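You operate a simulated robot arm through the tools that you are given. There is no shell and no other tool. Be economical: measure what you need, move in short steps, check, and stop when the job is done.

You run a simulated two-armed robot. Do the job below in one go: nothing can be reset, and whatever is moved stays where it is left.

## Task
Press the test button three times. Fetch the grey paper wad and set it on the top of the step plate. Fetch the orange card and set it on the battery bench. Open the scrap bin, put the shelf card in the inside of the scrap bin and shut the bin again. Put the teal bottle on top of the teal capped half. Take the yellow punnet and leave it on the yellow liner. Pick up the glass spray with one hand, pass it to the other hand and put it on the top of the shelf rack. Put the green nest on the white liner. Take the blue nest and leave it on the blue liner. Take the small cup and leave it in the peel bowl. Take the pack slip on the top of the side table and put it away on the steel bench. The order is free. Set down upright: orange card, shelf card, teal bottle, glass spray, blue nest, pack slip.

Only the result counts: the job must be done as asked and must still hold three seconds after the hand-in. Knocking over, shifting, dropping, spilling or breaking anything else fails it.

## Robot
Two 6-joint arms with two-finger parallel grippers on one trunk, on a base that drives. Base frame: it is fixed to the floor where the robot stands at the start and does not move with it; the origin is under the middle of the robot, x ahead of it, y to its left, z up. Readings come in m, degrees, newtons and seconds.
The left shoulder is at the start at [0.06, 0.187, 1.172], the right one opposite. With the tool pointing down near the work surface each hand reaches from about 0.1 to 0.32 m from the robot's upright axis, wherever it stands, measured 20 degrees to its own side. Places, roughly: battery bench [0.9, -1.3, 0.8]; blue liner (13x21x1 cm) [5.5, 4.2, 0.8]; blue nest (8x8x8 cm) [6, 7.4, 0.8]; glass spray [4, 6, 1]; green nest (8x8x7 cm) [5.7, 7.4, 0.8]; grey paper wad (5x5x4 cm) [1.1, -0.7, 0.8]; inside of the scrap bin [5.6, 4.4, 0.3]; orange card [2.25, 0.75, 0.75]; pack slip [6, 0.5, 0.75]; peel bowl (16x16x8 cm) [-1.9, 7.8, 0.8]; scrap bin [5.6, 4.4, 0.4]; shelf card [5.5, 4, 0.5]; small cup [-1.75, 7.75, 0.75]; steel bench [-2, 6.2, 0.8]; teal bottle (6x6x20 cm) [5.5, 4.9, 0.9]; teal capped half (8x8x9 cm) [5.5, 4.7, 0.8]; test button [0.5, 0.2, 0.9]; top of the shelf rack [4.3, 4.6, 1.4]; top of the step plate [1.9, 2.3, 0.6]; white liner (13x21x1 cm) [5.5, 4.5, 0.8]; yellow liner (13x21x1 cm) [5.5, 4.4, 0.8]; yellow punnet (9x9x8 cm) [4.3, 4.6, 0.3]. Payload 1.57 kg a hand.
Tool frame (each hand has its own): the origin (TCP) lies between the finger pads and is the grasp point; the fingertips stand 0.03 m ahead of it; z points along the fingers, y is the line along which they close. Largest opening 0.11 m; finger width 0.024, thickness 0.012; the body of the gripper, 0.048 by 0.112 m, starts 0.078 m behind the TCP.
Orientation is that of the tool frame in the base frame, as a unit quaternion [w, x, y, z]. With the fingers straight down and closing along the base's y, the tool's x points along the base's -x, its y along +y and its z along -z.

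## Interface
- The arms move only by the tool arm_command. It takes "left_increments", "right_increments" or both (then of equal length, played together; a hand with none holds still); each is a list of rows, each a list of 7 numbers: the shift along the base's x, y, z in m, then the turn, a rotation vector about the base's x, y, z in degrees, then the gripper command, from -1 (shut) to 1 (fully open), values between in proportion. In form: [[tx, ty, tz, wx, wy, wz, claw], ...]. A call has 1 to 20 rows; each row shifts and turns the commanded pose from where the row before left it. Each row takes 0.2 s and may step no farther than 0.05 m and 8.6 degrees from the row before; otherwise, or with a gripper value out of range, the whole call is refused. A pose out of reach is approached as far as the arm can. The call stops where the force on the tool passes 40 N (or 10 N more than at its start, if that is more) or the arm is blocked; 0.2 s more then pass. Each finger travels about 0.153 m/s and halts on what it meets, pressing with about 41 N; the grip force reading is that of the motor and also rises with nothing between the fingers. The clock runs only during rows and for 0.2 s after the last one: add rows that do not move to give the fingers time. It gives the time, the measured TCP pose, the force on the tool (base axes), the opening and the grip force at its end, in the units of the frame above (readings bear some noise), with the torque about the TCP (base axes, N m) and any sound that the robot's microphone picked up.
- Cameras (640 x 400 px; columns grow to the right, rows downward): "scene" is now at [0.0074, 0.0121, 1.7225]; the picture's right is [0.30, -0.96, 0.00], its down [-0.74, -0.23, -0.63] and it looks along [0.60, 0.19, -0.78] (base axes); focal length 269 px, centre (320, 200). "left" rides on the left gripper at [0.07, -0.016, -0.141] in its tool frame; the picture's right is [0.23, 0.97, 0.00], its down [-0.86, 0.20, -0.48] and it looks along [-0.47, 0.11, 0.88] (tool axes); focal length 222 px, centre (320, 200). "right" rides on the right gripper at [0.07, 0.016, -0.141] in its tool frame; the picture's right is [-0.23, 0.97, 0.00], its down [-0.86, -0.20, -0.48] and it looks along [-0.47, -0.11, 0.88] (tool axes); focal length 222 px, centre (320, 200). There is no depth. A picture from a camera that has moved, and an enlarged one, comes with that camera's place and axes in the base frame and with its lens. The place of the scene camera against the robot may be out by one fixed shift of up to 0.025 m in any direction.
- snapshot(camera): a new picture of that camera. It takes no simulated time.
- lift_body(by): slides the trunk up (or, below 0, down) by that many m; the arms and the scene camera ride with it, the base frame stays. It gives what a move gives, with no picture.
- roll_base(legs): drives the robot by 1 to 6 legs, each [ahead, left, turn to the left] in m, m and degrees, along the robot's own axes; the way and the turn of a leg run together, so that a leg with both is an arc; at most 1.5 m and 180 degrees a leg. The arms and the cameras ride along, it lands a little off, and it stops where it bumps. It gives what a move gives.
- pan_tilt(pan, tilt): turns the head with the scene camera to pan (to the left, within 86 degrees either way) and tilt (down, from -29 to 69), counted from straight ahead of the robot. It gives what a move gives.
- inspect(camera, box): a new picture of the part [left, top, right, bottom] of that camera's present view, enlarged. It takes no simulated time.
- hand_in(): hands the job in; it is judged then, once.

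Go step by step. Nothing tells you exact positions but the pictures and the camera data: compare them with the known pose of the tool, close in by small moves and look again before you grip or let go. The budget is 567 turns and 370 pictures, counting those below and the enlarged ones. Unless the task says otherwise, let go and move clear before handing in.

The tools are called after "Request:" as a command line: name --argument value ..., lists and objects as JSON in quotes. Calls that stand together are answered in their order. arm_command: Moves the arms, as the interface text tells. Its arguments: {"type":"object","properties":{"left_increments":{"type":"array","items":{"type":"array","items":{"type":"number"}}},"right_increments":{"type":"array","items":{"type":"array","items":{"type":"number"}}}},"required":[]} The other tools are called the same way: lift_body (by) slides the trunk up or down; roll_base (legs) drives the base; pan_tilt (pan, tilt) turns the head that bears the scene camera; snapshot (camera) takes a picture; inspect (camera, box) takes an enlarged picture of a part of a camera's view; hand_in () hands the job in.

At the start:

```text
time: 0.0
left_eef_pos: [0.3478, 0.418, 1.2341]
left_tcp_rot: [-0.001, 0.0, 1.0, 0.0]
left_wrist_force: [0.5, -0.2, 0.5]
left_wrist_torque: [-0.02, 0.02, 0.01]
left_width: 0.1099
left_gripper_force: 0.1
right_eef_pos: [0.3424, 0.0266, 1.2295]
right_tcp_rot: [0.0, 0.0, 1.0, 0.0]
right_wrist_force: [0.0, -1.1, 0.1]
right_wrist_torque: [0.0, 0.0, -0.03]
right_width: 0.1101
right_gripper_force: 0.2
trunk travel left (down, up): [-0.8, 0.19]
robot x, y, heading: [0.0016, -0.0001, 0.2]
head pan, tilt: [17.2, 51.0]
```

scene: 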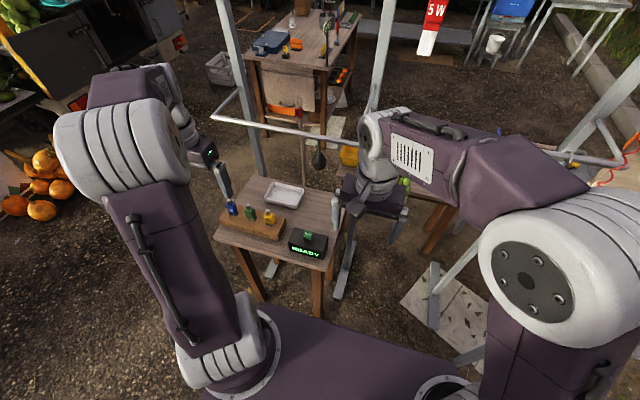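
right: 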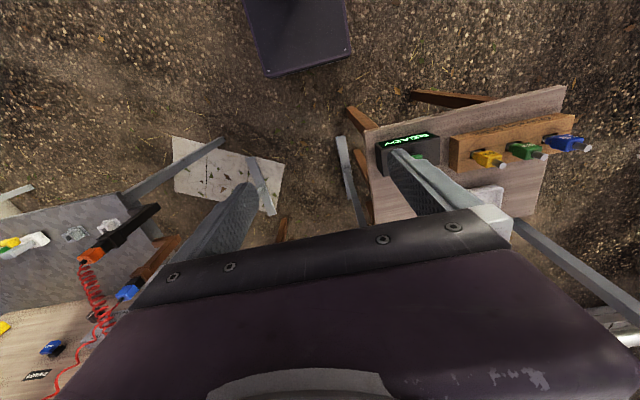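
left: 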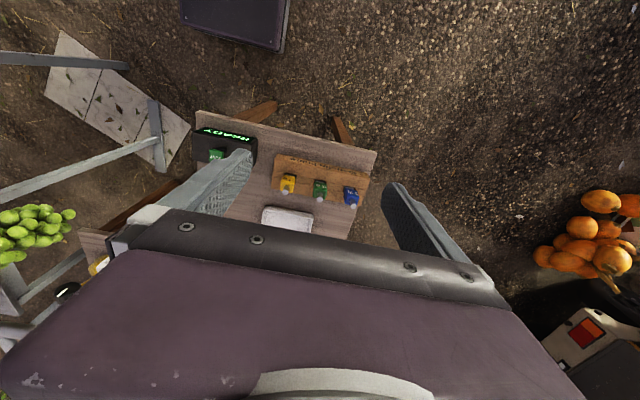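

I see the test button box with "READY" on a small table ahead. I'll look closer at it first.

Request:
inspect --camera "scene" --box '[200, 160, 360, 300]'

Request:
inspect --camera "right" --box '[320, 80, 600, 255]'

```text
2.86 times, centred on (280, 230) of scene
camera zoom: at [0.0074, 0.0121, 1.7225], right [0.3, -0.96, 0.0], down [-0.74, -0.23, -0.63], along [0.6, 0.19, -0.78], focal length 768 px, centre (434, 114)
```

zoom: 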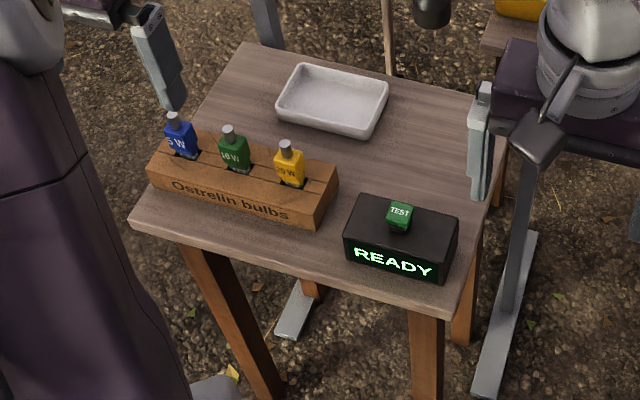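

```text
2.29 times, centred on (460, 168) of right
camera zoom: at [0.2731, 0.042, 1.369], right [0.23, 0.97, 0.0], down [0.86, -0.2, 0.48], along [0.47, -0.11, -0.88], focal length 508 px, centre (0, 274)
```

zoom: 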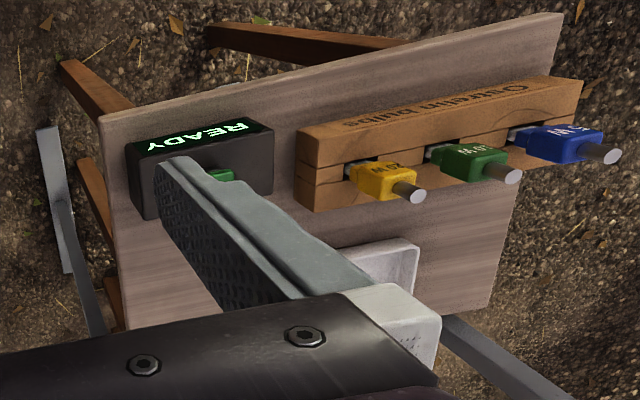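

Button top is estimated at about (0.474, 0.211, 0.89) from both wrist cameras. I'll look around for the layout ahead before moving the trunk.

Request:
pan_tilt --pan 0 --tilt 25

Request:
snapshot --camera "scene"

Request:
pan_tilt --pan -70 --tilt 25

Request:
snapshot --camera "scene"

Request:
pan_tilt --pan 70 --tilt 20

Request:
snapshot --camera "scene"

```text
time: 0.9
left_eef_pos: [0.3492, 0.4187, 1.2356]
left_tcp_rot: [0.0, 0.001, 1.0, 0.0]
left_wrist_force: [0.2, 0.2, 0.0]
left_wrist_torque: [-0.04, 0.02, -0.02]
left_width: 0.1099
left_gripper_force: 0.2
right_eef_pos: [0.342, 0.0267, 1.2293]
right_tcp_rot: [0.0, 0.0, 1.0, -0.001]
right_wrist_force: [0.8, 0.5, -0.5]
right_wrist_torque: [0.0, -0.01, 0.0]
right_width: 0.1099
right_gripper_force: 0.0
trunk travel left (down, up): [-0.8, 0.19]
robot x, y, heading: [0.0015, 0.0004, -0.2]
head pan, tilt: [0.0, 25.0]
```

```text
364 pictures are left
camera scene: at [0.0268, -0.0104, 1.7613], right [0.0, -1.0, 0.0], down [-0.42, 0.0, -0.91], along [0.91, 0.0, -0.42], focal length 269 px, centre (320, 200)
```

scene: 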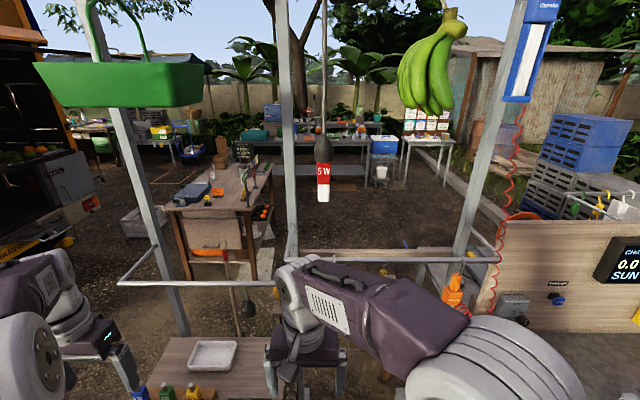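

```text
time: 2.3
left_eef_pos: [0.3483, 0.4176, 1.2346]
left_tcp_rot: [0.0, 0.0, 1.0, 0.001]
left_wrist_force: [-0.2, 0.3, 0.2]
left_wrist_torque: [0.01, -0.03, -0.05]
left_width: 0.1102
left_gripper_force: 0.0
right_eef_pos: [0.3425, 0.0248, 1.2302]
right_tcp_rot: [-0.001, 0.0, 1.0, 0.0]
right_wrist_force: [-0.9, 1.0, 0.3]
right_wrist_torque: [-0.02, 0.0, 0.01]
right_width: 0.11
right_gripper_force: 0.1
trunk travel left (down, up): [-0.8, 0.19]
robot x, y, heading: [-0.0008, -0.0027, 0.0]
head pan, tilt: [-70.0, 25.0]
```

```text
363 pictures are left
camera scene: at [-0.0336, -0.097, 1.7614], right [-0.94, -0.34, 0.0], down [-0.14, 0.4, -0.91], along [0.31, -0.85, -0.42], focal length 269 px, centre (320, 200)
```

scene: 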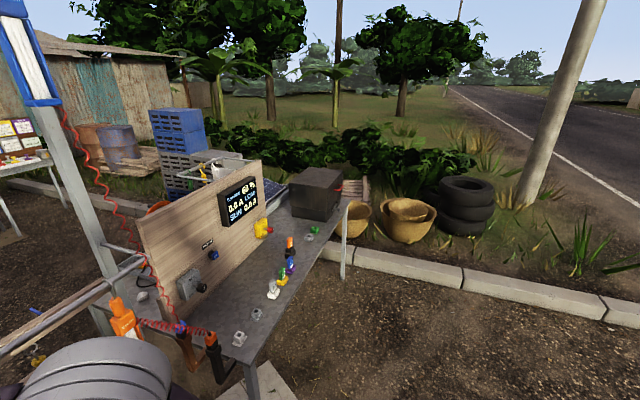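

```text
time: 4.5
left_eef_pos: [0.349, 0.4179, 1.2351]
left_tcp_rot: [0.001, -0.001, 1.0, 0.0]
left_wrist_force: [0.0, -0.9, 0.4]
left_wrist_torque: [0.01, 0.04, -0.02]
left_width: 0.1098
left_gripper_force: 0.0
right_eef_pos: [0.3428, 0.0262, 1.2298]
right_tcp_rot: [-0.001, 0.001, 1.0, -0.001]
right_wrist_force: [-1.0, -0.1, 0.8]
right_wrist_torque: [-0.02, 0.01, 0.0]
right_width: 0.11
right_gripper_force: 0.1
trunk travel left (down, up): [-0.8, 0.19]
robot x, y, heading: [0.0008, -0.0019, 0.1]
head pan, tilt: [70.0, 20.0]
```

```text
362 pictures are left
camera scene: at [-0.0333, 0.077, 1.7694], right [0.94, -0.34, 0.0], down [-0.12, -0.32, -0.94], along [0.32, 0.88, -0.34], focal length 269 px, centre (320, 200)
```

scene: 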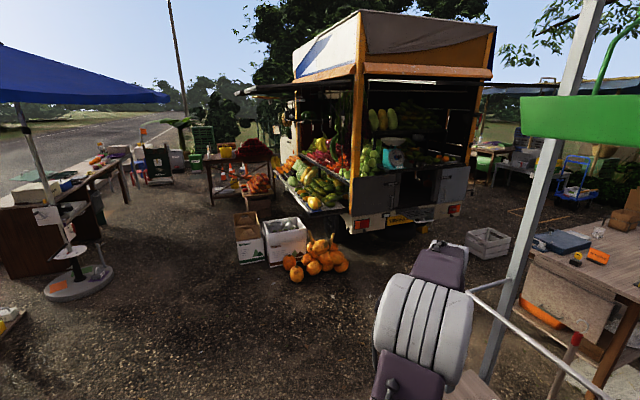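

The front rail is about x=0.9, clear of the button. I'll lower the trunk and shut the left gripper.

Request:
lift_body --by -0.2

Request:
pan_tilt --pan 17 --tilt 51

Request:
arm_command --left_increments '[[0.03, -0.04, 0, 0, 0, 0, -1], [0.03, -0.04, 0, 0, 0, 0, -1], [0.03, -0.04, 0, 0, 0, 0, -1], [0.03, -0.04, 0, 0, 0, 0, -1], [0.005, -0.04, 0, 0, 0, 0, -1]]'

Request:
snapshot --camera "scene"

Request:
snapshot --camera "left"

```text
time: 6.7
left_eef_pos: [0.3478, 0.419, 1.0337]
left_tcp_rot: [0.0, 0.0, 1.0, 0.0]
left_wrist_force: [0.7, -0.5, -0.5]
left_wrist_torque: [0.0, -0.05, 0.06]
left_width: 0.1099
left_gripper_force: 0.1
right_eef_pos: [0.3424, 0.0259, 1.0303]
right_tcp_rot: [0.001, 0.0, 1.0, 0.0]
right_wrist_force: [0.6, -0.7, 0.1]
right_wrist_torque: [0.01, -0.03, 0.01]
right_width: 0.1098
right_gripper_force: 0.1
trunk travel left (down, up): [-0.6, 0.39]
robot x, y, heading: [0.0012, -0.0001, -0.2]
head pan, tilt: [70.0, 20.0]
```

```text
time: 7.9
left_eef_pos: [0.3489, 0.419, 1.0345]
left_tcp_rot: [0.0, -0.001, 1.0, 0.0]
left_wrist_force: [0.5, -0.2, 0.2]
left_wrist_torque: [-0.02, -0.02, -0.01]
left_width: 0.11
left_gripper_force: 0.0
right_eef_pos: [0.3431, 0.0252, 1.0295]
right_tcp_rot: [0.001, 0.0, 1.0, 0.0]
right_wrist_force: [-0.2, -0.1, 0.1]
right_wrist_torque: [0.0, 0.0, -0.02]
right_width: 0.1102
right_gripper_force: 0.0
trunk travel left (down, up): [-0.6, 0.39]
robot x, y, heading: [-0.0003, -0.0, 0.1]
head pan, tilt: [17.0, 51.0]
```

```text
time: 9.1
left_eef_pos: [0.4712, 0.2174, 1.0343]
left_tcp_rot: [0.001, 0.0, 1.0, 0.0]
left_wrist_force: [-0.1, 0.1, 0.2]
left_wrist_torque: [0.02, -0.02, 0.0]
left_width: 0.0
left_gripper_force: 21.0
right_eef_pos: [0.3412, 0.0245, 1.031]
right_tcp_rot: [0.0, 0.0, 1.0, 0.0]
right_wrist_force: [-0.8, -0.2, -0.5]
right_wrist_torque: [0.02, -0.01, -0.02]
right_width: 0.1099
right_gripper_force: 0.1
trunk travel left (down, up): [-0.6, 0.39]
robot x, y, heading: [0.0005, 0.0009, 0.2]
head pan, tilt: [17.0, 51.0]
```

```text
361 pictures are left
camera scene: at [0.0067, 0.0104, 1.5226], right [0.29, -0.96, 0.0], down [-0.74, -0.23, -0.63], along [0.6, 0.18, -0.78], focal length 269 px, centre (320, 200)
```

scene: 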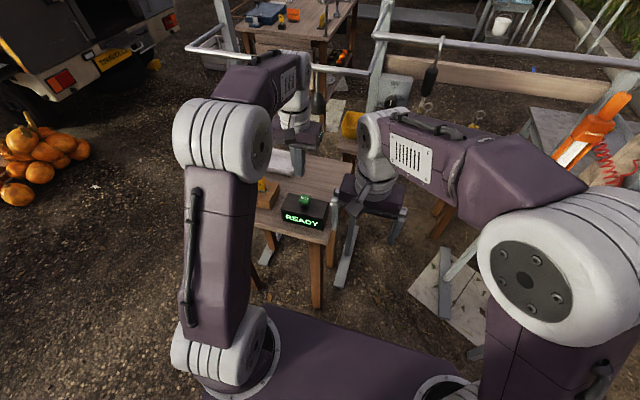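

```text
360 pictures are left
camera left: at [0.4022, 0.2006, 1.1755], right [-0.23, 0.97, 0.0], down [0.85, 0.2, 0.48], along [0.47, 0.11, -0.88], focal length 222 px, centre (320, 200)
```

left: 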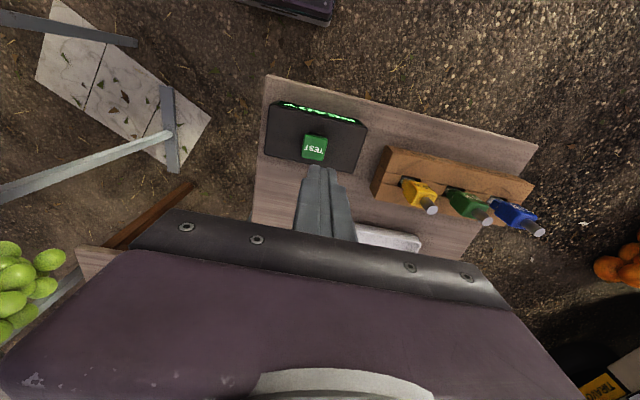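

Button refined to about (0.481, 0.211, 0.885). I'll descend to just above it.

Request:
arm_command --left_increments '[[0.01, -0.006, -0.04, 0, 0, 0, -1], [0, 0, -0.04, 0, 0, 0, -1], [0, 0, -0.01, 0, 0, 0, -1], [0, 0, 0, 0, 0, 0, -1]]'

Request:
inspect --camera "left" --box '[240, 80, 400, 260]'

Request:
inspect --camera "scene" --box '[260, 130, 360, 230]'

```text
time: 10.1
left_eef_pos: [0.4841, 0.2118, 0.9447]
left_tcp_rot: [0.0, -0.001, 1.0, -0.001]
left_wrist_force: [0.4, 0.0, -0.4]
left_wrist_torque: [-0.02, 0.0, 0.03]
left_width: 0.0
left_gripper_force: 21.2
right_eef_pos: [0.3417, 0.0254, 1.0297]
right_tcp_rot: [-0.001, 0.0, 1.0, 0.001]
right_wrist_force: [0.6, 1.1, -0.5]
right_wrist_torque: [0.0, 0.02, 0.01]
right_width: 0.1103
right_gripper_force: 0.2
trunk travel left (down, up): [-0.6, 0.39]
robot x, y, heading: [-0.0012, 0.0011, 0.0]
head pan, tilt: [17.0, 51.0]
```

```text
2.22 times, centred on (320, 170) of left
camera zoom: at [0.4143, 0.1953, 1.085], right [-0.23, 0.97, 0.0], down [0.86, 0.2, 0.48], along [0.47, 0.11, -0.88], focal length 494 px, centre (320, 267)
```

zoom: 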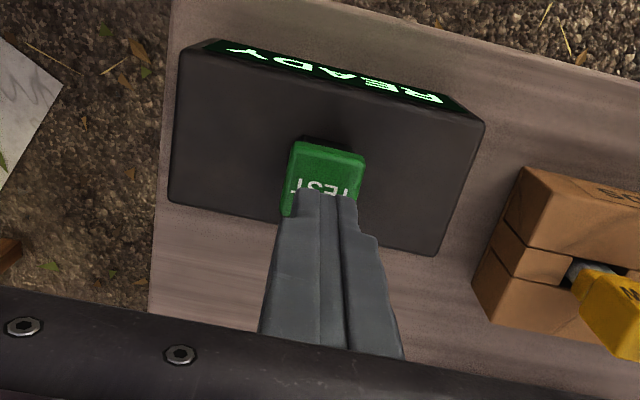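

```text
4.00 times, centred on (310, 180) of scene
camera zoom: at [0.0077, 0.0116, 1.5225], right [0.29, -0.96, 0.0], down [-0.74, -0.23, -0.63], along [0.6, 0.18, -0.78], focal length 1076 px, centre (360, 280)
```

zoom: 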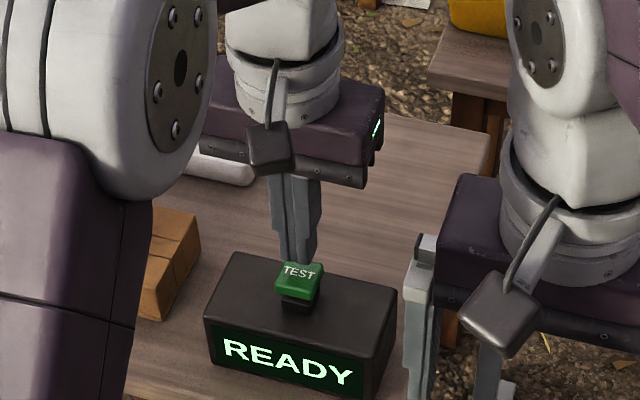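

Fingertips sit just over the button. I'll press down until contact force appears.

Request:
arm_command --left_increments '[[-0.006, 0.001, 0, 0, 0, 0, -1], [0, 0, -0.008, 0, 0, 0, -1], [0, 0, -0.008, 0, 0, 0, -1], [0, 0, -0.005, 0, 0, 0, -1], [0, 0, -0.005, 0, 0, 0, -1], [0, 0, -0.004, 0, 0, 0, -1]]'

Request:
inspect --camera "scene" --box '[260, 130, 360, 230]'

```text
time: 11.5
left_eef_pos: [0.478, 0.2144, 0.9199]
left_tcp_rot: [0.005, 0.0, 1.0, 0.001]
left_wrist_force: [3.5, 2.2, 36.2]
left_wrist_torque: [0.04, 0.11, -0.01]
left_width: 0.0
left_gripper_force: 21.2
right_eef_pos: [0.3394, 0.0242, 1.031]
right_tcp_rot: [0.0, 0.0, 1.0, 0.002]
right_wrist_force: [-1.1, 0.3, 0.3]
right_wrist_torque: [0.02, -0.03, 0.0]
right_width: 0.11
right_gripper_force: 0.0
trunk travel left (down, up): [-0.6, 0.39]
robot x, y, heading: [0.001, 0.0035, 0.0]
head pan, tilt: [17.0, 51.0]
heard: click
```

```text
4.00 times, centred on (310, 180) of scene
camera zoom: at [0.0035, 0.0098, 1.5232], right [0.29, -0.96, 0.0], down [-0.74, -0.23, -0.63], along [0.6, 0.18, -0.78], focal length 1076 px, centre (360, 280)
```

zoom: 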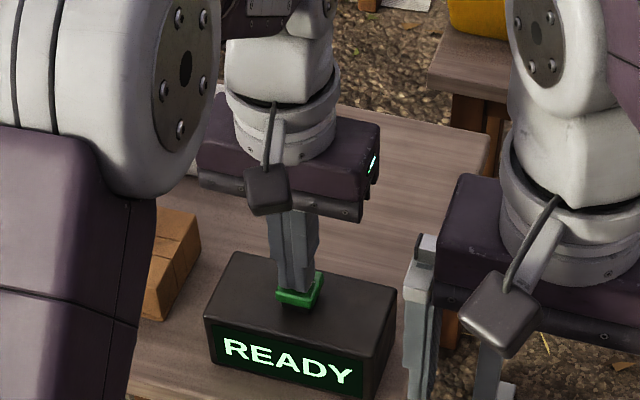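

A click was heard: press one. I'll lift and look for a count.

Request:
arm_command --left_increments '[[0, 0, 0.03, 0, 0, 0, -1], [0, 0, 0, 0, 0, 0, -1], [0, 0, 0, 0, 0, 0, -1]]'

Request:
inspect --camera "scene" --box '[260, 130, 360, 230]'

```text
time: 12.3
left_eef_pos: [0.4767, 0.2139, 0.9451]
left_tcp_rot: [-0.001, 0.0, 1.0, -0.001]
left_wrist_force: [-0.8, 0.0, 0.9]
left_wrist_torque: [-0.02, 0.0, -0.03]
left_width: 0.0
left_gripper_force: 21.2
right_eef_pos: [0.3428, 0.0252, 1.0297]
right_tcp_rot: [0.0, 0.0, 1.0, 0.0]
right_wrist_force: [0.0, 0.0, -0.1]
right_wrist_torque: [0.01, 0.0, -0.03]
right_width: 0.1102
right_gripper_force: 0.1
trunk travel left (down, up): [-0.6, 0.39]
robot x, y, heading: [-0.0003, -0.0033, 0.1]
head pan, tilt: [17.0, 51.0]
```

```text
4.00 times, centred on (310, 180) of scene
camera zoom: at [0.0083, 0.012, 1.5225], right [0.29, -0.96, 0.0], down [-0.74, -0.23, -0.63], along [0.6, 0.18, -0.78], focal length 1076 px, centre (360, 280)
```

zoom: 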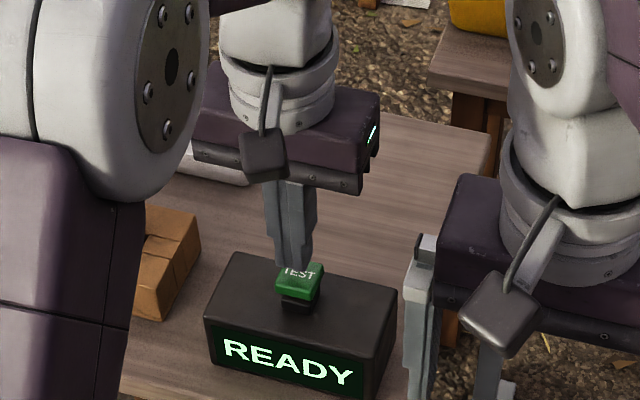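

The button is back up. Press two, the same way, then three.

Request:
arm_command --left_increments '[[0, 0, -0.015, 0, 0, 0, -1], [0, 0, -0.006, 0, 0, 0, -1], [0, 0, -0.005, 0, 0, 0, -1], [0, 0, -0.004, 0, 0, 0, -1]]'

Request:
arm_command --left_increments '[[0, 0, 0.03, 0, 0, 0, -1], [0, 0, 0, 0, 0, 0, -1], [0, 0, 0, 0, 0, 0, -1]]'

```text
time: 13.3
left_eef_pos: [0.4777, 0.2132, 0.9193]
left_tcp_rot: [0.005, 0.0, 1.0, 0.001]
left_wrist_force: [6.0, 5.7, 35.0]
left_wrist_torque: [0.16, 0.04, -0.06]
left_width: 0.0
left_gripper_force: 21.7
right_eef_pos: [0.3404, 0.0249, 1.0314]
right_tcp_rot: [0.002, 0.0, 1.0, 0.0]
right_wrist_force: [0.3, -0.1, 1.0]
right_wrist_torque: [0.0, -0.02, -0.04]
right_width: 0.1101
right_gripper_force: 0.0
trunk travel left (down, up): [-0.6, 0.39]
robot x, y, heading: [-0.0028, -0.0009, -0.1]
head pan, tilt: [17.0, 51.0]
heard: click
```

```text
time: 14.1
left_eef_pos: [0.4777, 0.2142, 0.9432]
left_tcp_rot: [-0.001, 0.0, 1.0, 0.0]
left_wrist_force: [-0.1, -0.3, -0.6]
left_wrist_torque: [0.02, 0.02, 0.01]
left_width: 0.0
left_gripper_force: 21.4
right_eef_pos: [0.343, 0.0254, 1.0287]
right_tcp_rot: [0.001, 0.0, 1.0, 0.0]
right_wrist_force: [0.2, -0.4, -1.2]
right_wrist_torque: [0.0, -0.01, -0.02]
right_width: 0.11
right_gripper_force: 0.0
trunk travel left (down, up): [-0.6, 0.39]
robot x, y, heading: [0.0004, -0.001, 0.0]
head pan, tilt: [17.0, 51.0]
```

Two clicks so far. Now the third press, then up and clear.

Request:
arm_command --left_increments '[[0, 0, -0.015, 0, 0, 0, -1], [0, 0, -0.006, 0, 0, 0, -1], [0, 0, -0.005, 0, 0, 0, -1], [0, 0, -0.004, 0, 0, 0, -1]]'

Request:
arm_command --left_increments '[[0, 0, 0.03, 0, 0, 0, -1], [0, 0, 0.05, 0, 0, 0, -1], [0, 0, 0.05, 0, 0, 0, -1], [0, 0, 0.05, 0, 0, 0, -1]]'

Request:
inspect --camera "scene" --box '[240, 130, 360, 230]'

```text
time: 15.1
left_eef_pos: [0.4772, 0.2133, 0.9201]
left_tcp_rot: [0.005, 0.0, 1.0, 0.001]
left_wrist_force: [3.2, 5.9, 35.9]
left_wrist_torque: [0.17, 0.06, -0.08]
left_width: 0.0
left_gripper_force: 20.3
right_eef_pos: [0.339, 0.0253, 1.0306]
right_tcp_rot: [0.002, 0.0, 1.0, 0.0]
right_wrist_force: [-0.6, -1.0, -0.3]
right_wrist_torque: [0.01, 0.0, -0.01]
right_width: 0.1099
right_gripper_force: 0.0
trunk travel left (down, up): [-0.6, 0.39]
robot x, y, heading: [0.0002, 0.0003, -0.1]
head pan, tilt: [17.0, 51.0]
heard: click
```

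```text
time: 16.1
left_eef_pos: [0.4789, 0.2139, 1.0944]
left_tcp_rot: [0.0, 0.0, 1.0, 0.0]
left_wrist_force: [0.9, -1.5, 0.0]
left_wrist_torque: [0.01, -0.01, -0.01]
left_width: 0.0001
left_gripper_force: 21.8
right_eef_pos: [0.3429, 0.0251, 1.03]
right_tcp_rot: [0.001, -0.001, 1.0, 0.0]
right_wrist_force: [0.3, 0.1, -0.5]
right_wrist_torque: [0.02, 0.0, 0.0]
right_width: 0.1099
right_gripper_force: 0.2
trunk travel left (down, up): [-0.6, 0.39]
robot x, y, heading: [0.0003, 0.0004, -0.1]
head pan, tilt: [17.0, 51.0]
```

```text
4.00 times, centred on (300, 180) of scene
camera zoom: at [0.0066, 0.0112, 1.5225], right [0.29, -0.96, 0.0], down [-0.74, -0.23, -0.63], along [0.6, 0.18, -0.78], focal length 1076 px, centre (400, 280)
```

zoom: 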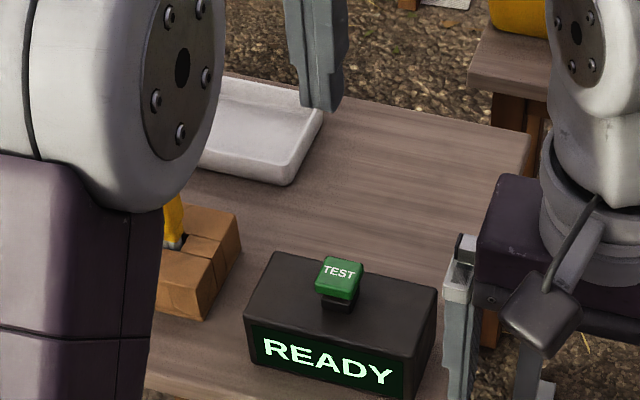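

Three clicks done. Now I look toward the wad and the battery bench with the trunk raised.

Request:
lift_body --by 0.35

Request:
pan_tilt --pan -42 --tilt 38

Request:
snapshot --camera "scene"

Request:
inspect --camera "scene" --box '[160, 60, 480, 260]'

```text
time: 19.6
left_eef_pos: [0.4772, 0.2139, 1.4446]
left_tcp_rot: [0.0, 0.0, 1.0, 0.0]
left_wrist_force: [-0.2, -0.8, 0.3]
left_wrist_torque: [0.02, -0.02, 0.02]
left_width: 0.0001
left_gripper_force: 21.5
right_eef_pos: [0.3428, 0.025, 1.3803]
right_tcp_rot: [0.0, 0.0, 1.0, 0.0]
right_wrist_force: [0.4, 0.0, 0.1]
right_wrist_torque: [0.02, 0.01, 0.0]
right_width: 0.1099
right_gripper_force: 0.0
trunk travel left (down, up): [-0.95, 0.04]
robot x, y, heading: [0.0002, 0.0027, -0.1]
head pan, tilt: [17.0, 51.0]
```

```text
time: 20.8
left_eef_pos: [0.4787, 0.2148, 1.444]
left_tcp_rot: [0.0, 0.0, 1.0, 0.0]
left_wrist_force: [0.5, 0.1, -0.3]
left_wrist_torque: [0.01, 0.0, -0.01]
left_width: 0.0
left_gripper_force: 21.2
right_eef_pos: [0.3422, 0.0246, 1.38]
right_tcp_rot: [0.0, 0.0, 1.0, 0.0]
right_wrist_force: [0.1, 0.0, 1.1]
right_wrist_torque: [-0.01, 0.01, 0.01]
right_width: 0.1101
right_gripper_force: 0.1
trunk travel left (down, up): [-0.95, 0.04]
robot x, y, heading: [-0.0009, -0.0014, 0.1]
head pan, tilt: [-42.0, 38.0]
```

```text
354 pictures are left
camera scene: at [-0.001, -0.0682, 1.891], right [-0.67, -0.74, 0.0], down [-0.46, 0.41, -0.79], along [0.59, -0.53, -0.62], focal length 269 px, centre (320, 200)
```

scene: 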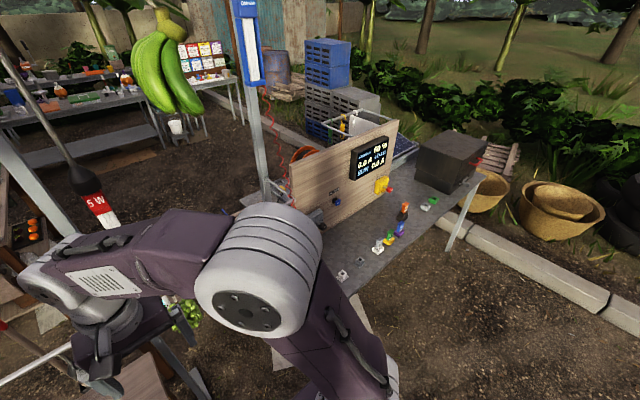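

```text
2.00 times, centred on (320, 160) of scene
camera zoom: at [-0.001, -0.0682, 1.891], right [-0.67, -0.74, 0.0], down [-0.46, 0.41, -0.79], along [0.59, -0.53, -0.62], focal length 538 px, centre (320, 280)
```

zoom: 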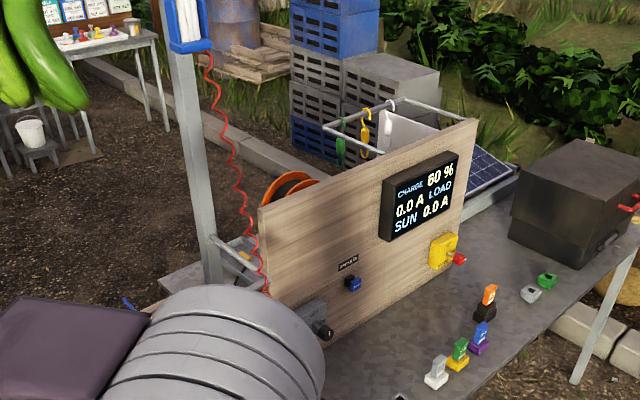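

The right arm blocks the view; I'll pull the right hand in and to the right, and drive back a little, then look again.

Request:
arm_command --right_increments '[[-0.03, -0.05, 0, 0, 0, 0, 1], [-0.03, -0.05, 0, 0, 0, 0, 1], [-0.03, -0.05, 0, 0, 0, 0, 1], [-0.03, -0.05, 0, 0, 0, 0, 1], [-0.02, -0.05, 0, 0, 0, 0, 1]]' --left_increments '[[-0.04, 0.02, 0, 0, 0, 0, -1], [-0.04, 0.02, 0, 0, 0, 0, -1], [-0.04, 0.02, 0, 0, 0, 0, -1], [-0.04, 0.02, 0, 0, 0, 0, -1], [-0.04, 0.0, 0, 0, 0, 0, -1]]'

Request:
roll_base --legs '[[-0.4, 0, 0]]'

Request:
snapshot --camera "scene"

```text
refused: row 1 steps farther than a row can; nothing moved
```

```text
time: 23.3
left_eef_pos: [0.0872, 0.2141, 1.4437]
left_tcp_rot: [-0.001, 0.002, 1.0, 0.0]
left_wrist_force: [1.2, -0.7, 0.1]
left_wrist_torque: [0.01, 0.02, -0.02]
left_width: 0.0001
left_gripper_force: 21.1
right_eef_pos: [-0.051, 0.0253, 1.3784]
right_tcp_rot: [0.0, 0.003, 1.0, 0.0]
right_wrist_force: [-0.1, 0.7, 0.3]
right_wrist_torque: [-0.01, 0.02, 0.0]
right_width: 0.1101
right_gripper_force: 0.0
trunk travel left (down, up): [-0.95, 0.04]
robot x, y, heading: [-0.3955, 0.0007, -0.2]
head pan, tilt: [-42.0, 38.0]
```

```text
352 pictures are left
camera scene: at [-0.3921, -0.0673, 1.891], right [-0.67, -0.74, 0.0], down [-0.46, 0.41, -0.79], along [0.58, -0.53, -0.62], focal length 269 px, centre (320, 200)
```

scene: 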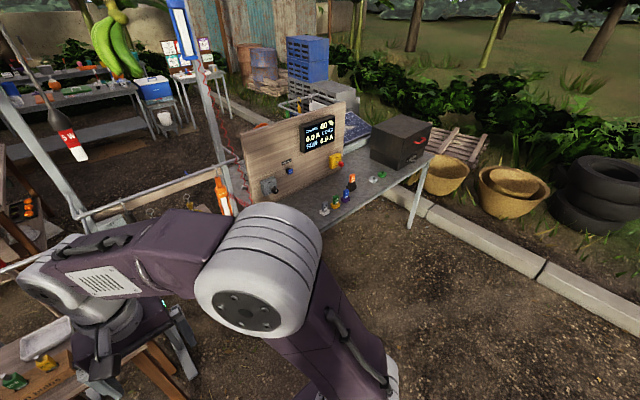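

I'll tuck the arms (within step limits) and slide right to face the bench.

Request:
arm_command --right_increments '[[-0.02, -0.045, 0, 0, 0, 0, 1], [-0.02, -0.045, 0, 0, 0, 0, 1], [-0.02, -0.045, 0, 0, 0, 0, 1], [-0.02, -0.045, 0, 0, 0, 0, 1], [-0.02, -0.045, 0, 0, 0, 0, 1]]' --left_increments '[[-0.04, 0.02, 0, 0, 0, 0, -1], [-0.04, 0.02, 0, 0, 0, 0, -1], [-0.04, 0.02, 0, 0, 0, 0, -1], [-0.04, 0.02, 0, 0, 0, 0, -1], [-0.04, 0.0, 0, 0, 0, 0, -1]]'

Request:
roll_base --legs '[[0, -0.9, 0]]'

Request:
pan_tilt --pan 0 --tilt 38

Request:
snapshot --camera "scene"

```text
time: 24.5
left_eef_pos: [-0.1221, 0.2906, 1.4448]
left_tcp_rot: [0.003, 0.002, 1.0, 0.001]
left_wrist_force: [0.3, -0.7, 0.4]
left_wrist_torque: [-0.01, -0.05, 0.0]
left_width: 0.0002
left_gripper_force: 21.3
right_eef_pos: [-0.1554, -0.2009, 1.3786]
right_tcp_rot: [0.002, 0.002, 1.0, 0.0]
right_wrist_force: [-0.2, -0.7, -0.5]
right_wrist_torque: [-0.04, -0.02, -0.02]
right_width: 0.1101
right_gripper_force: 0.1
trunk travel left (down, up): [-0.95, 0.04]
robot x, y, heading: [-0.3924, -0.0021, -0.3]
head pan, tilt: [-42.0, 38.0]
```

```text
time: 29.1
left_eef_pos: [-0.1214, -0.5859, 1.4448]
left_tcp_rot: [0.0, 0.005, 1.0, 0.0]
left_wrist_force: [-0.3, 0.0, -0.4]
left_wrist_torque: [0.04, -0.02, 0.03]
left_width: 0.0001
left_gripper_force: 21.6
right_eef_pos: [-0.1614, -1.0774, 1.3793]
right_tcp_rot: [-0.002, 0.005, 1.0, -0.001]
right_wrist_force: [-0.5, 0.2, 0.1]
right_wrist_torque: [-0.03, 0.02, -0.01]
right_width: 0.1098
right_gripper_force: 0.1
trunk travel left (down, up): [-0.95, 0.04]
robot x, y, heading: [-0.4024, -0.8789, -0.7]
head pan, tilt: [-42.0, 38.0]
```

```text
time: 30.2
left_eef_pos: [-0.122, -0.5877, 1.4442]
left_tcp_rot: [0.0, 0.005, 1.0, 0.0]
left_wrist_force: [-0.9, 0.7, -0.2]
left_wrist_torque: [-0.01, 0.02, 0.02]
left_width: 0.0003
left_gripper_force: 21.3
right_eef_pos: [-0.1616, -1.0792, 1.3796]
right_tcp_rot: [-0.002, 0.005, 1.0, 0.0]
right_wrist_force: [-0.7, -0.5, -0.2]
right_wrist_torque: [0.0, -0.03, -0.02]
right_width: 0.1101
right_gripper_force: 0.0
trunk travel left (down, up): [-0.95, 0.04]
robot x, y, heading: [-0.399, -0.8767, -0.6]
head pan, tilt: [0.0, 38.0]
```

```text
351 pictures are left
camera scene: at [-0.3811, -0.8885, 1.891], right [-0.01, -1.0, 0.0], down [-0.62, 0.01, -0.79], along [0.79, -0.01, -0.62], focal length 269 px, centre (320, 200)
```

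scene: 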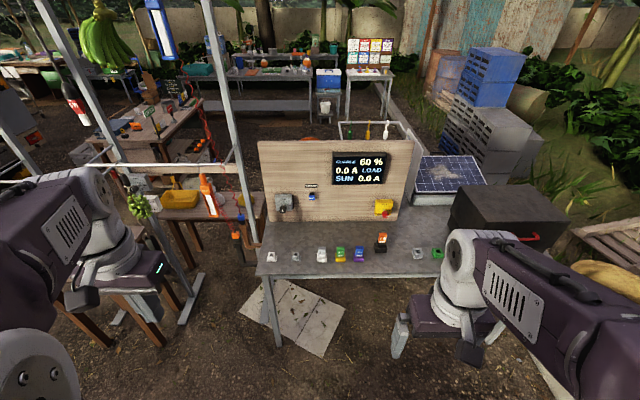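

Good view of the bench. The wad should be near the left side of the board; I'll zoom there.

Request:
inspect --camera "scene" --box '[110, 110, 310, 270]'

Request:
inspect --camera "scene" --box '[250, 130, 490, 290]'

```text
2.50 times, centred on (210, 190) of scene
camera zoom: at [-0.3811, -0.8885, 1.891], right [-0.01, -1.0, 0.0], down [-0.62, 0.01, -0.79], along [0.79, -0.01, -0.62], focal length 672 px, centre (595, 225)
```

zoom: 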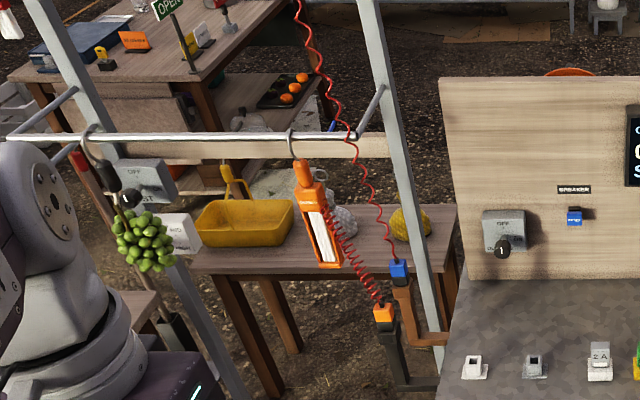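

```text
2.50 times, centred on (370, 210) of scene
camera zoom: at [-0.3811, -0.8885, 1.891], right [-0.01, -1.0, 0.0], down [-0.62, 0.01, -0.79], along [0.79, -0.01, -0.62], focal length 672 px, centre (195, 175)
```

zoom: 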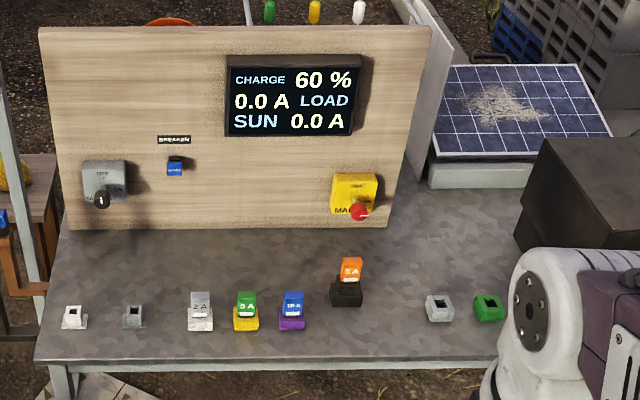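

A wooden table stands beyond the frame, partly hidden by the board, with grey and yellow wads. I'll go back left for a line of sight past the board.

Request:
roll_base --legs '[[0, 0.8, 0.6], [0.3, 0, 0]]'

Request:
pan_tilt --pan -30 --tilt 40

Request:
snapshot --camera "scene"

Request:
inspect --camera "scene" --box '[200, 120, 400, 280]'

```text
time: 36.2
left_eef_pos: [0.1735, 0.2311, 1.4448]
left_tcp_rot: [0.002, -0.005, 1.0, 0.0]
left_wrist_force: [-1.0, -0.5, -0.8]
left_wrist_torque: [0.04, 0.01, 0.02]
left_width: 0.0
left_gripper_force: 21.3
right_eef_pos: [0.1451, -0.2604, 1.3792]
right_tcp_rot: [0.001, -0.005, 1.0, 0.0]
right_wrist_force: [0.3, -0.1, -0.2]
right_wrist_torque: [-0.03, -0.04, 0.02]
right_width: 0.1101
right_gripper_force: 0.1
trunk travel left (down, up): [-0.95, 0.04]
robot x, y, heading: [-0.0989, -0.0641, 0.2]
head pan, tilt: [0.0, 38.0]
```

```text
time: 37.2
left_eef_pos: [0.1793, 0.2312, 1.4434]
left_tcp_rot: [-0.001, -0.005, 1.0, 0.0]
left_wrist_force: [0.8, 0.7, -0.1]
left_wrist_torque: [-0.01, 0.03, -0.01]
left_width: 0.0
left_gripper_force: 21.3
right_eef_pos: [0.1486, -0.2614, 1.3804]
right_tcp_rot: [0.0, -0.003, 1.0, -0.001]
right_wrist_force: [0.1, -0.5, -0.6]
right_wrist_torque: [0.0, 0.0, 0.0]
right_width: 0.11
right_gripper_force: 0.1
trunk travel left (down, up): [-0.95, 0.04]
robot x, y, heading: [-0.0954, -0.0645, 0.5]
head pan, tilt: [-30.0, 40.0]
```

```text
348 pictures are left
camera scene: at [-0.0872, -0.1176, 1.888], right [-0.49, -0.87, 0.0], down [-0.56, 0.32, -0.77], along [0.67, -0.38, -0.64], focal length 269 px, centre (320, 200)
```

scene: 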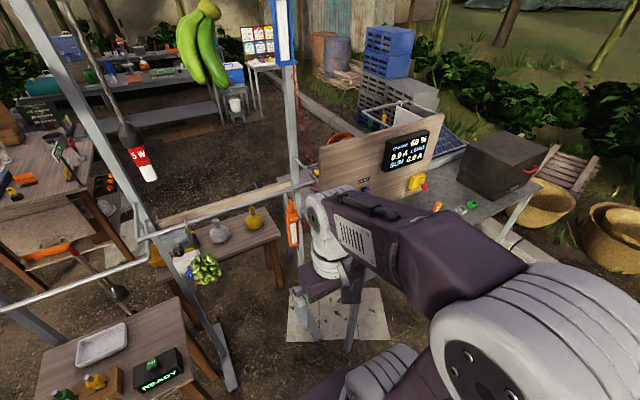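

```text
2.50 times, centred on (300, 200) of scene
camera zoom: at [-0.0872, -0.1176, 1.888], right [-0.49, -0.87, 0.0], down [-0.56, 0.32, -0.77], along [0.67, -0.38, -0.64], focal length 672 px, centre (370, 200)
```

zoom: 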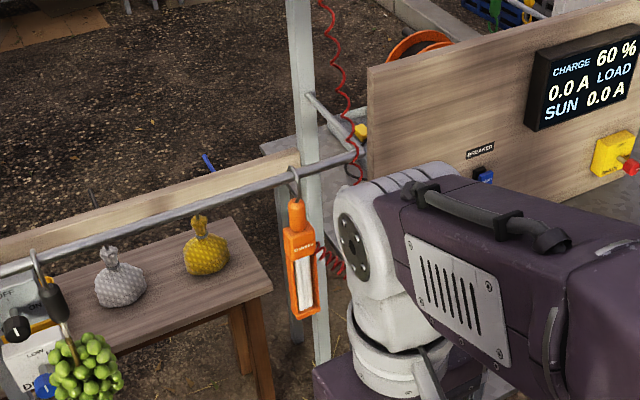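

Those are tied bags, not the wad; the bench's rear part, hidden by my arm, is where it should be. I'll slide left a bit to see past.

Request:
roll_base --legs '[[-0.1, 0.4, 0]]'

Request:
inspect --camera "scene" --box '[200, 100, 440, 260]'

```text
time: 39.7
left_eef_pos: [0.0745, 0.6139, 1.4446]
left_tcp_rot: [0.0, -0.006, 1.0, 0.002]
left_wrist_force: [-0.3, -0.2, 0.2]
left_wrist_torque: [0.03, 0.01, -0.03]
left_width: 0.0001
left_gripper_force: 21.5
right_eef_pos: [0.0446, 0.1215, 1.3781]
right_tcp_rot: [-0.001, -0.006, 1.0, 0.001]
right_wrist_force: [0.0, -0.3, 0.3]
right_wrist_torque: [0.06, 0.02, 0.01]
right_width: 0.1097
right_gripper_force: 0.0
trunk travel left (down, up): [-0.95, 0.04]
robot x, y, heading: [-0.1992, 0.3233, 0.8]
head pan, tilt: [-30.0, 40.0]
```

```text
2.50 times, centred on (320, 180) of scene
camera zoom: at [-0.1914, 0.2639, 1.8879], right [-0.49, -0.87, 0.0], down [-0.56, 0.32, -0.77], along [0.67, -0.38, -0.64], focal length 672 px, centre (320, 250)
```

zoom: 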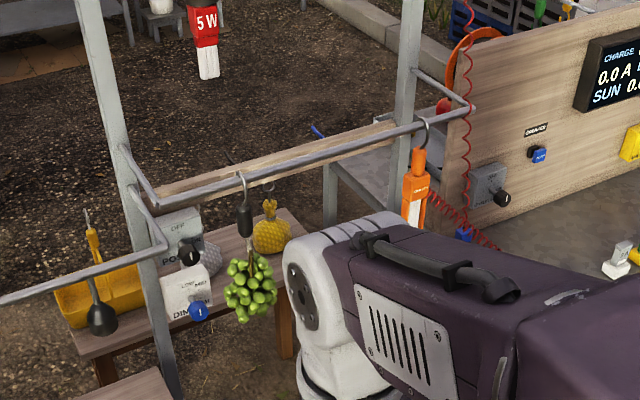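

The bench extends behind the board (its centre fits [0.9,-1.3]), so the wad is reached from the far side. I'll first go round the frame's left end toward the orange card's table, then look.

Request:
roll_base --legs '[[0, 0.85, -0.8], [1.2, 0, 0]]'

Request:
pan_tilt --pan -20 --tilt 40

Request:
snapshot --camera "scene"

```text
time: 49.8
left_eef_pos: [1.2735, 1.4572, 1.4447]
left_tcp_rot: [0.0, 0.0, 1.0, 0.0]
left_wrist_force: [0.0, -0.3, 0.4]
left_wrist_torque: [-0.03, 0.01, -0.01]
left_width: 0.0
left_gripper_force: 21.3
right_eef_pos: [1.2406, 0.9628, 1.3794]
right_tcp_rot: [0.0, 0.0, 1.0, 0.0]
right_wrist_force: [-0.5, 0.3, -0.7]
right_wrist_torque: [0.03, -0.01, 0.01]
right_width: 0.1097
right_gripper_force: 0.1
trunk travel left (down, up): [-0.95, 0.04]
robot x, y, heading: [0.9965, 1.1628, -0.2]
head pan, tilt: [-30.0, 40.0]
```

```text
time: 50.6
left_eef_pos: [1.2748, 1.4567, 1.445]
left_tcp_rot: [0.0, 0.0, 1.0, 0.0]
left_wrist_force: [-0.3, 0.1, 0.3]
left_wrist_torque: [0.01, 0.0, 0.0]
left_width: 0.0
left_gripper_force: 21.4
right_eef_pos: [1.2408, 0.964, 1.3793]
right_tcp_rot: [-0.002, 0.0, 1.0, 0.001]
right_wrist_force: [-0.1, 0.5, -0.1]
right_wrist_torque: [0.01, 0.01, 0.02]
right_width: 0.1101
right_gripper_force: 0.0
trunk travel left (down, up): [-0.95, 0.04]
robot x, y, heading: [0.9976, 1.164, 0.1]
head pan, tilt: [-20.0, 40.0]
```

```text
345 pictures are left
camera scene: at [1.0116, 1.1232, 1.8881], right [-0.34, -0.94, 0.0], down [-0.6, 0.22, -0.77], along [0.72, -0.26, -0.64], focal length 269 px, centre (320, 200)
```

scene: 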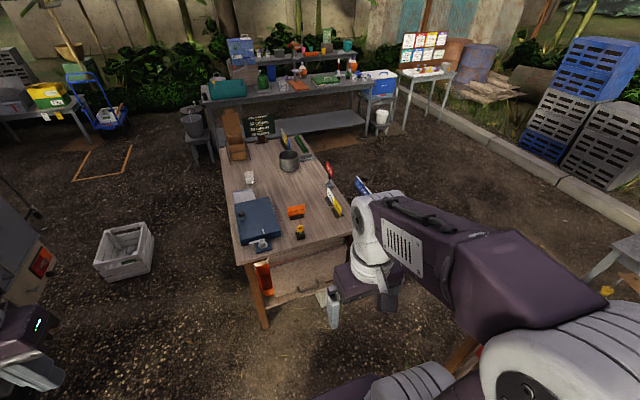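

The table with a laptop-like blue box and an orange card lies ahead. Zoom in.

Request:
inspect --camera "scene" --box '[210, 140, 380, 280]'

```text
2.86 times, centred on (295, 210) of scene
camera zoom: at [1.0116, 1.1232, 1.8881], right [-0.34, -0.94, 0.0], down [-0.6, 0.22, -0.77], along [0.72, -0.26, -0.64], focal length 768 px, centre (391, 171)
```

zoom: 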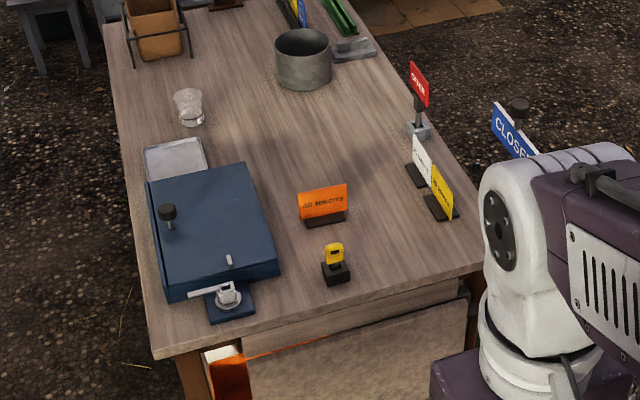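

The orange card stands on a dark foot at about (2.18, 0.85). I'll look straight down to learn my base's footprint.

Request:
pan_tilt --pan 0 --tilt 69

Request:
snapshot --camera "scene"

```text
time: 51.5
left_eef_pos: [1.2745, 1.4563, 1.4436]
left_tcp_rot: [0.001, 0.0, 1.0, 0.0]
left_wrist_force: [-0.2, -0.7, 0.7]
left_wrist_torque: [-0.03, -0.02, 0.01]
left_width: 0.0001
left_gripper_force: 20.9
right_eef_pos: [1.2414, 0.964, 1.3794]
right_tcp_rot: [-0.001, 0.0, 1.0, 0.0]
right_wrist_force: [0.3, -0.3, 1.3]
right_wrist_torque: [0.01, 0.0, 0.02]
right_width: 0.1101
right_gripper_force: 0.1
trunk travel left (down, up): [-0.95, 0.04]
robot x, y, heading: [0.9966, 1.158, 0.0]
head pan, tilt: [0.0, 68.8]
```

```text
343 pictures are left
camera scene: at [0.9882, 1.1521, 1.852], right [0.0, -1.0, 0.0], down [-0.93, 0.0, -0.36], along [0.36, 0.0, -0.93], focal length 269 px, centre (320, 200)
```

scene: 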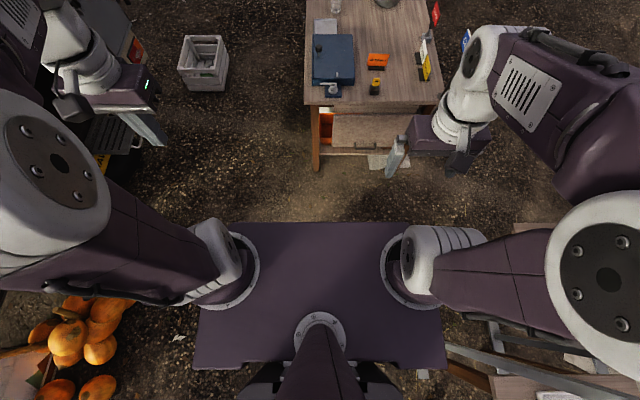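

My trunk plate is about 0.28 m to each side and 0.16 m ahead. I'll drive to stand before the card so the left hand can take it.

Request:
roll_base --legs '[[0.7, -0.44, 0]]'

Request:
pan_tilt --pan 10 --tilt 60

Request:
snapshot --camera "scene"

Request:
snapshot --camera "left"

```text
time: 55.9
left_eef_pos: [1.981, 1.0138, 1.4434]
left_tcp_rot: [0.001, -0.003, 1.0, -0.001]
left_wrist_force: [-0.2, 0.4, -0.4]
left_wrist_torque: [0.0, 0.0, -0.02]
left_width: 0.0
left_gripper_force: 20.9
right_eef_pos: [1.9505, 0.5219, 1.3795]
right_tcp_rot: [0.0, -0.003, 1.0, 0.0]
right_wrist_force: [-0.7, -0.2, 0.4]
right_wrist_torque: [-0.02, 0.03, 0.02]
right_width: 0.11
right_gripper_force: 0.0
trunk travel left (down, up): [-0.95, 0.04]
robot x, y, heading: [1.7088, 0.7185, 0.5]
head pan, tilt: [0.0, 68.8]
```

```text
time: 56.7
left_eef_pos: [1.9816, 1.0135, 1.4445]
left_tcp_rot: [0.0, -0.002, 1.0, 0.0]
left_wrist_force: [0.2, -0.2, 0.6]
left_wrist_torque: [-0.01, -0.02, 0.0]
left_width: 0.0
left_gripper_force: 21.5
right_eef_pos: [1.9506, 0.5212, 1.3799]
right_tcp_rot: [-0.001, -0.003, 1.0, 0.001]
right_wrist_force: [-0.2, -0.4, -0.4]
right_wrist_torque: [-0.03, -0.03, -0.02]
right_width: 0.1101
right_gripper_force: 0.1
trunk travel left (down, up): [-0.95, 0.04]
robot x, y, heading: [1.7049, 0.72, 0.4]
head pan, tilt: [10.0, 60.0]
```

```text
342 pictures are left
camera scene: at [1.7057, 0.7199, 1.8613], right [0.18, -0.98, 0.0], down [-0.85, -0.15, -0.5], along [0.49, 0.09, -0.87], focal length 269 px, centre (320, 200)
```

scene: 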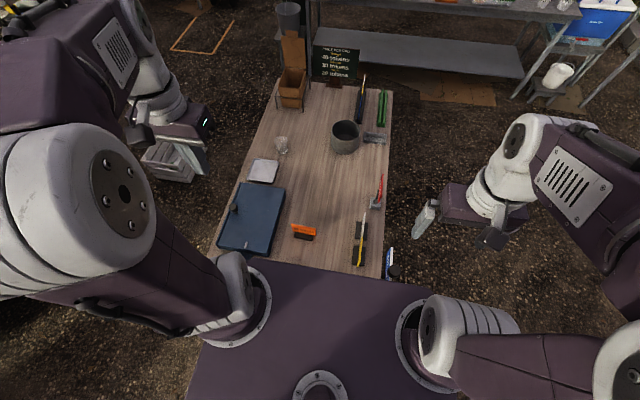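

```text
341 pictures are left
camera left: at [1.9117, 0.9962, 1.585], right [-0.23, 0.97, 0.0], down [0.85, 0.2, 0.48], along [0.47, 0.11, -0.88], focal length 222 px, centre (320, 200)
```

left: 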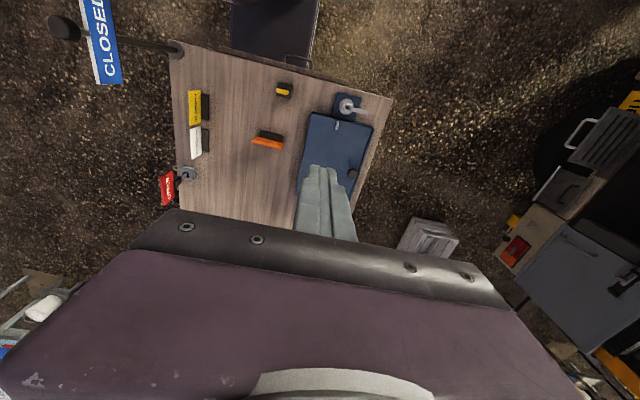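

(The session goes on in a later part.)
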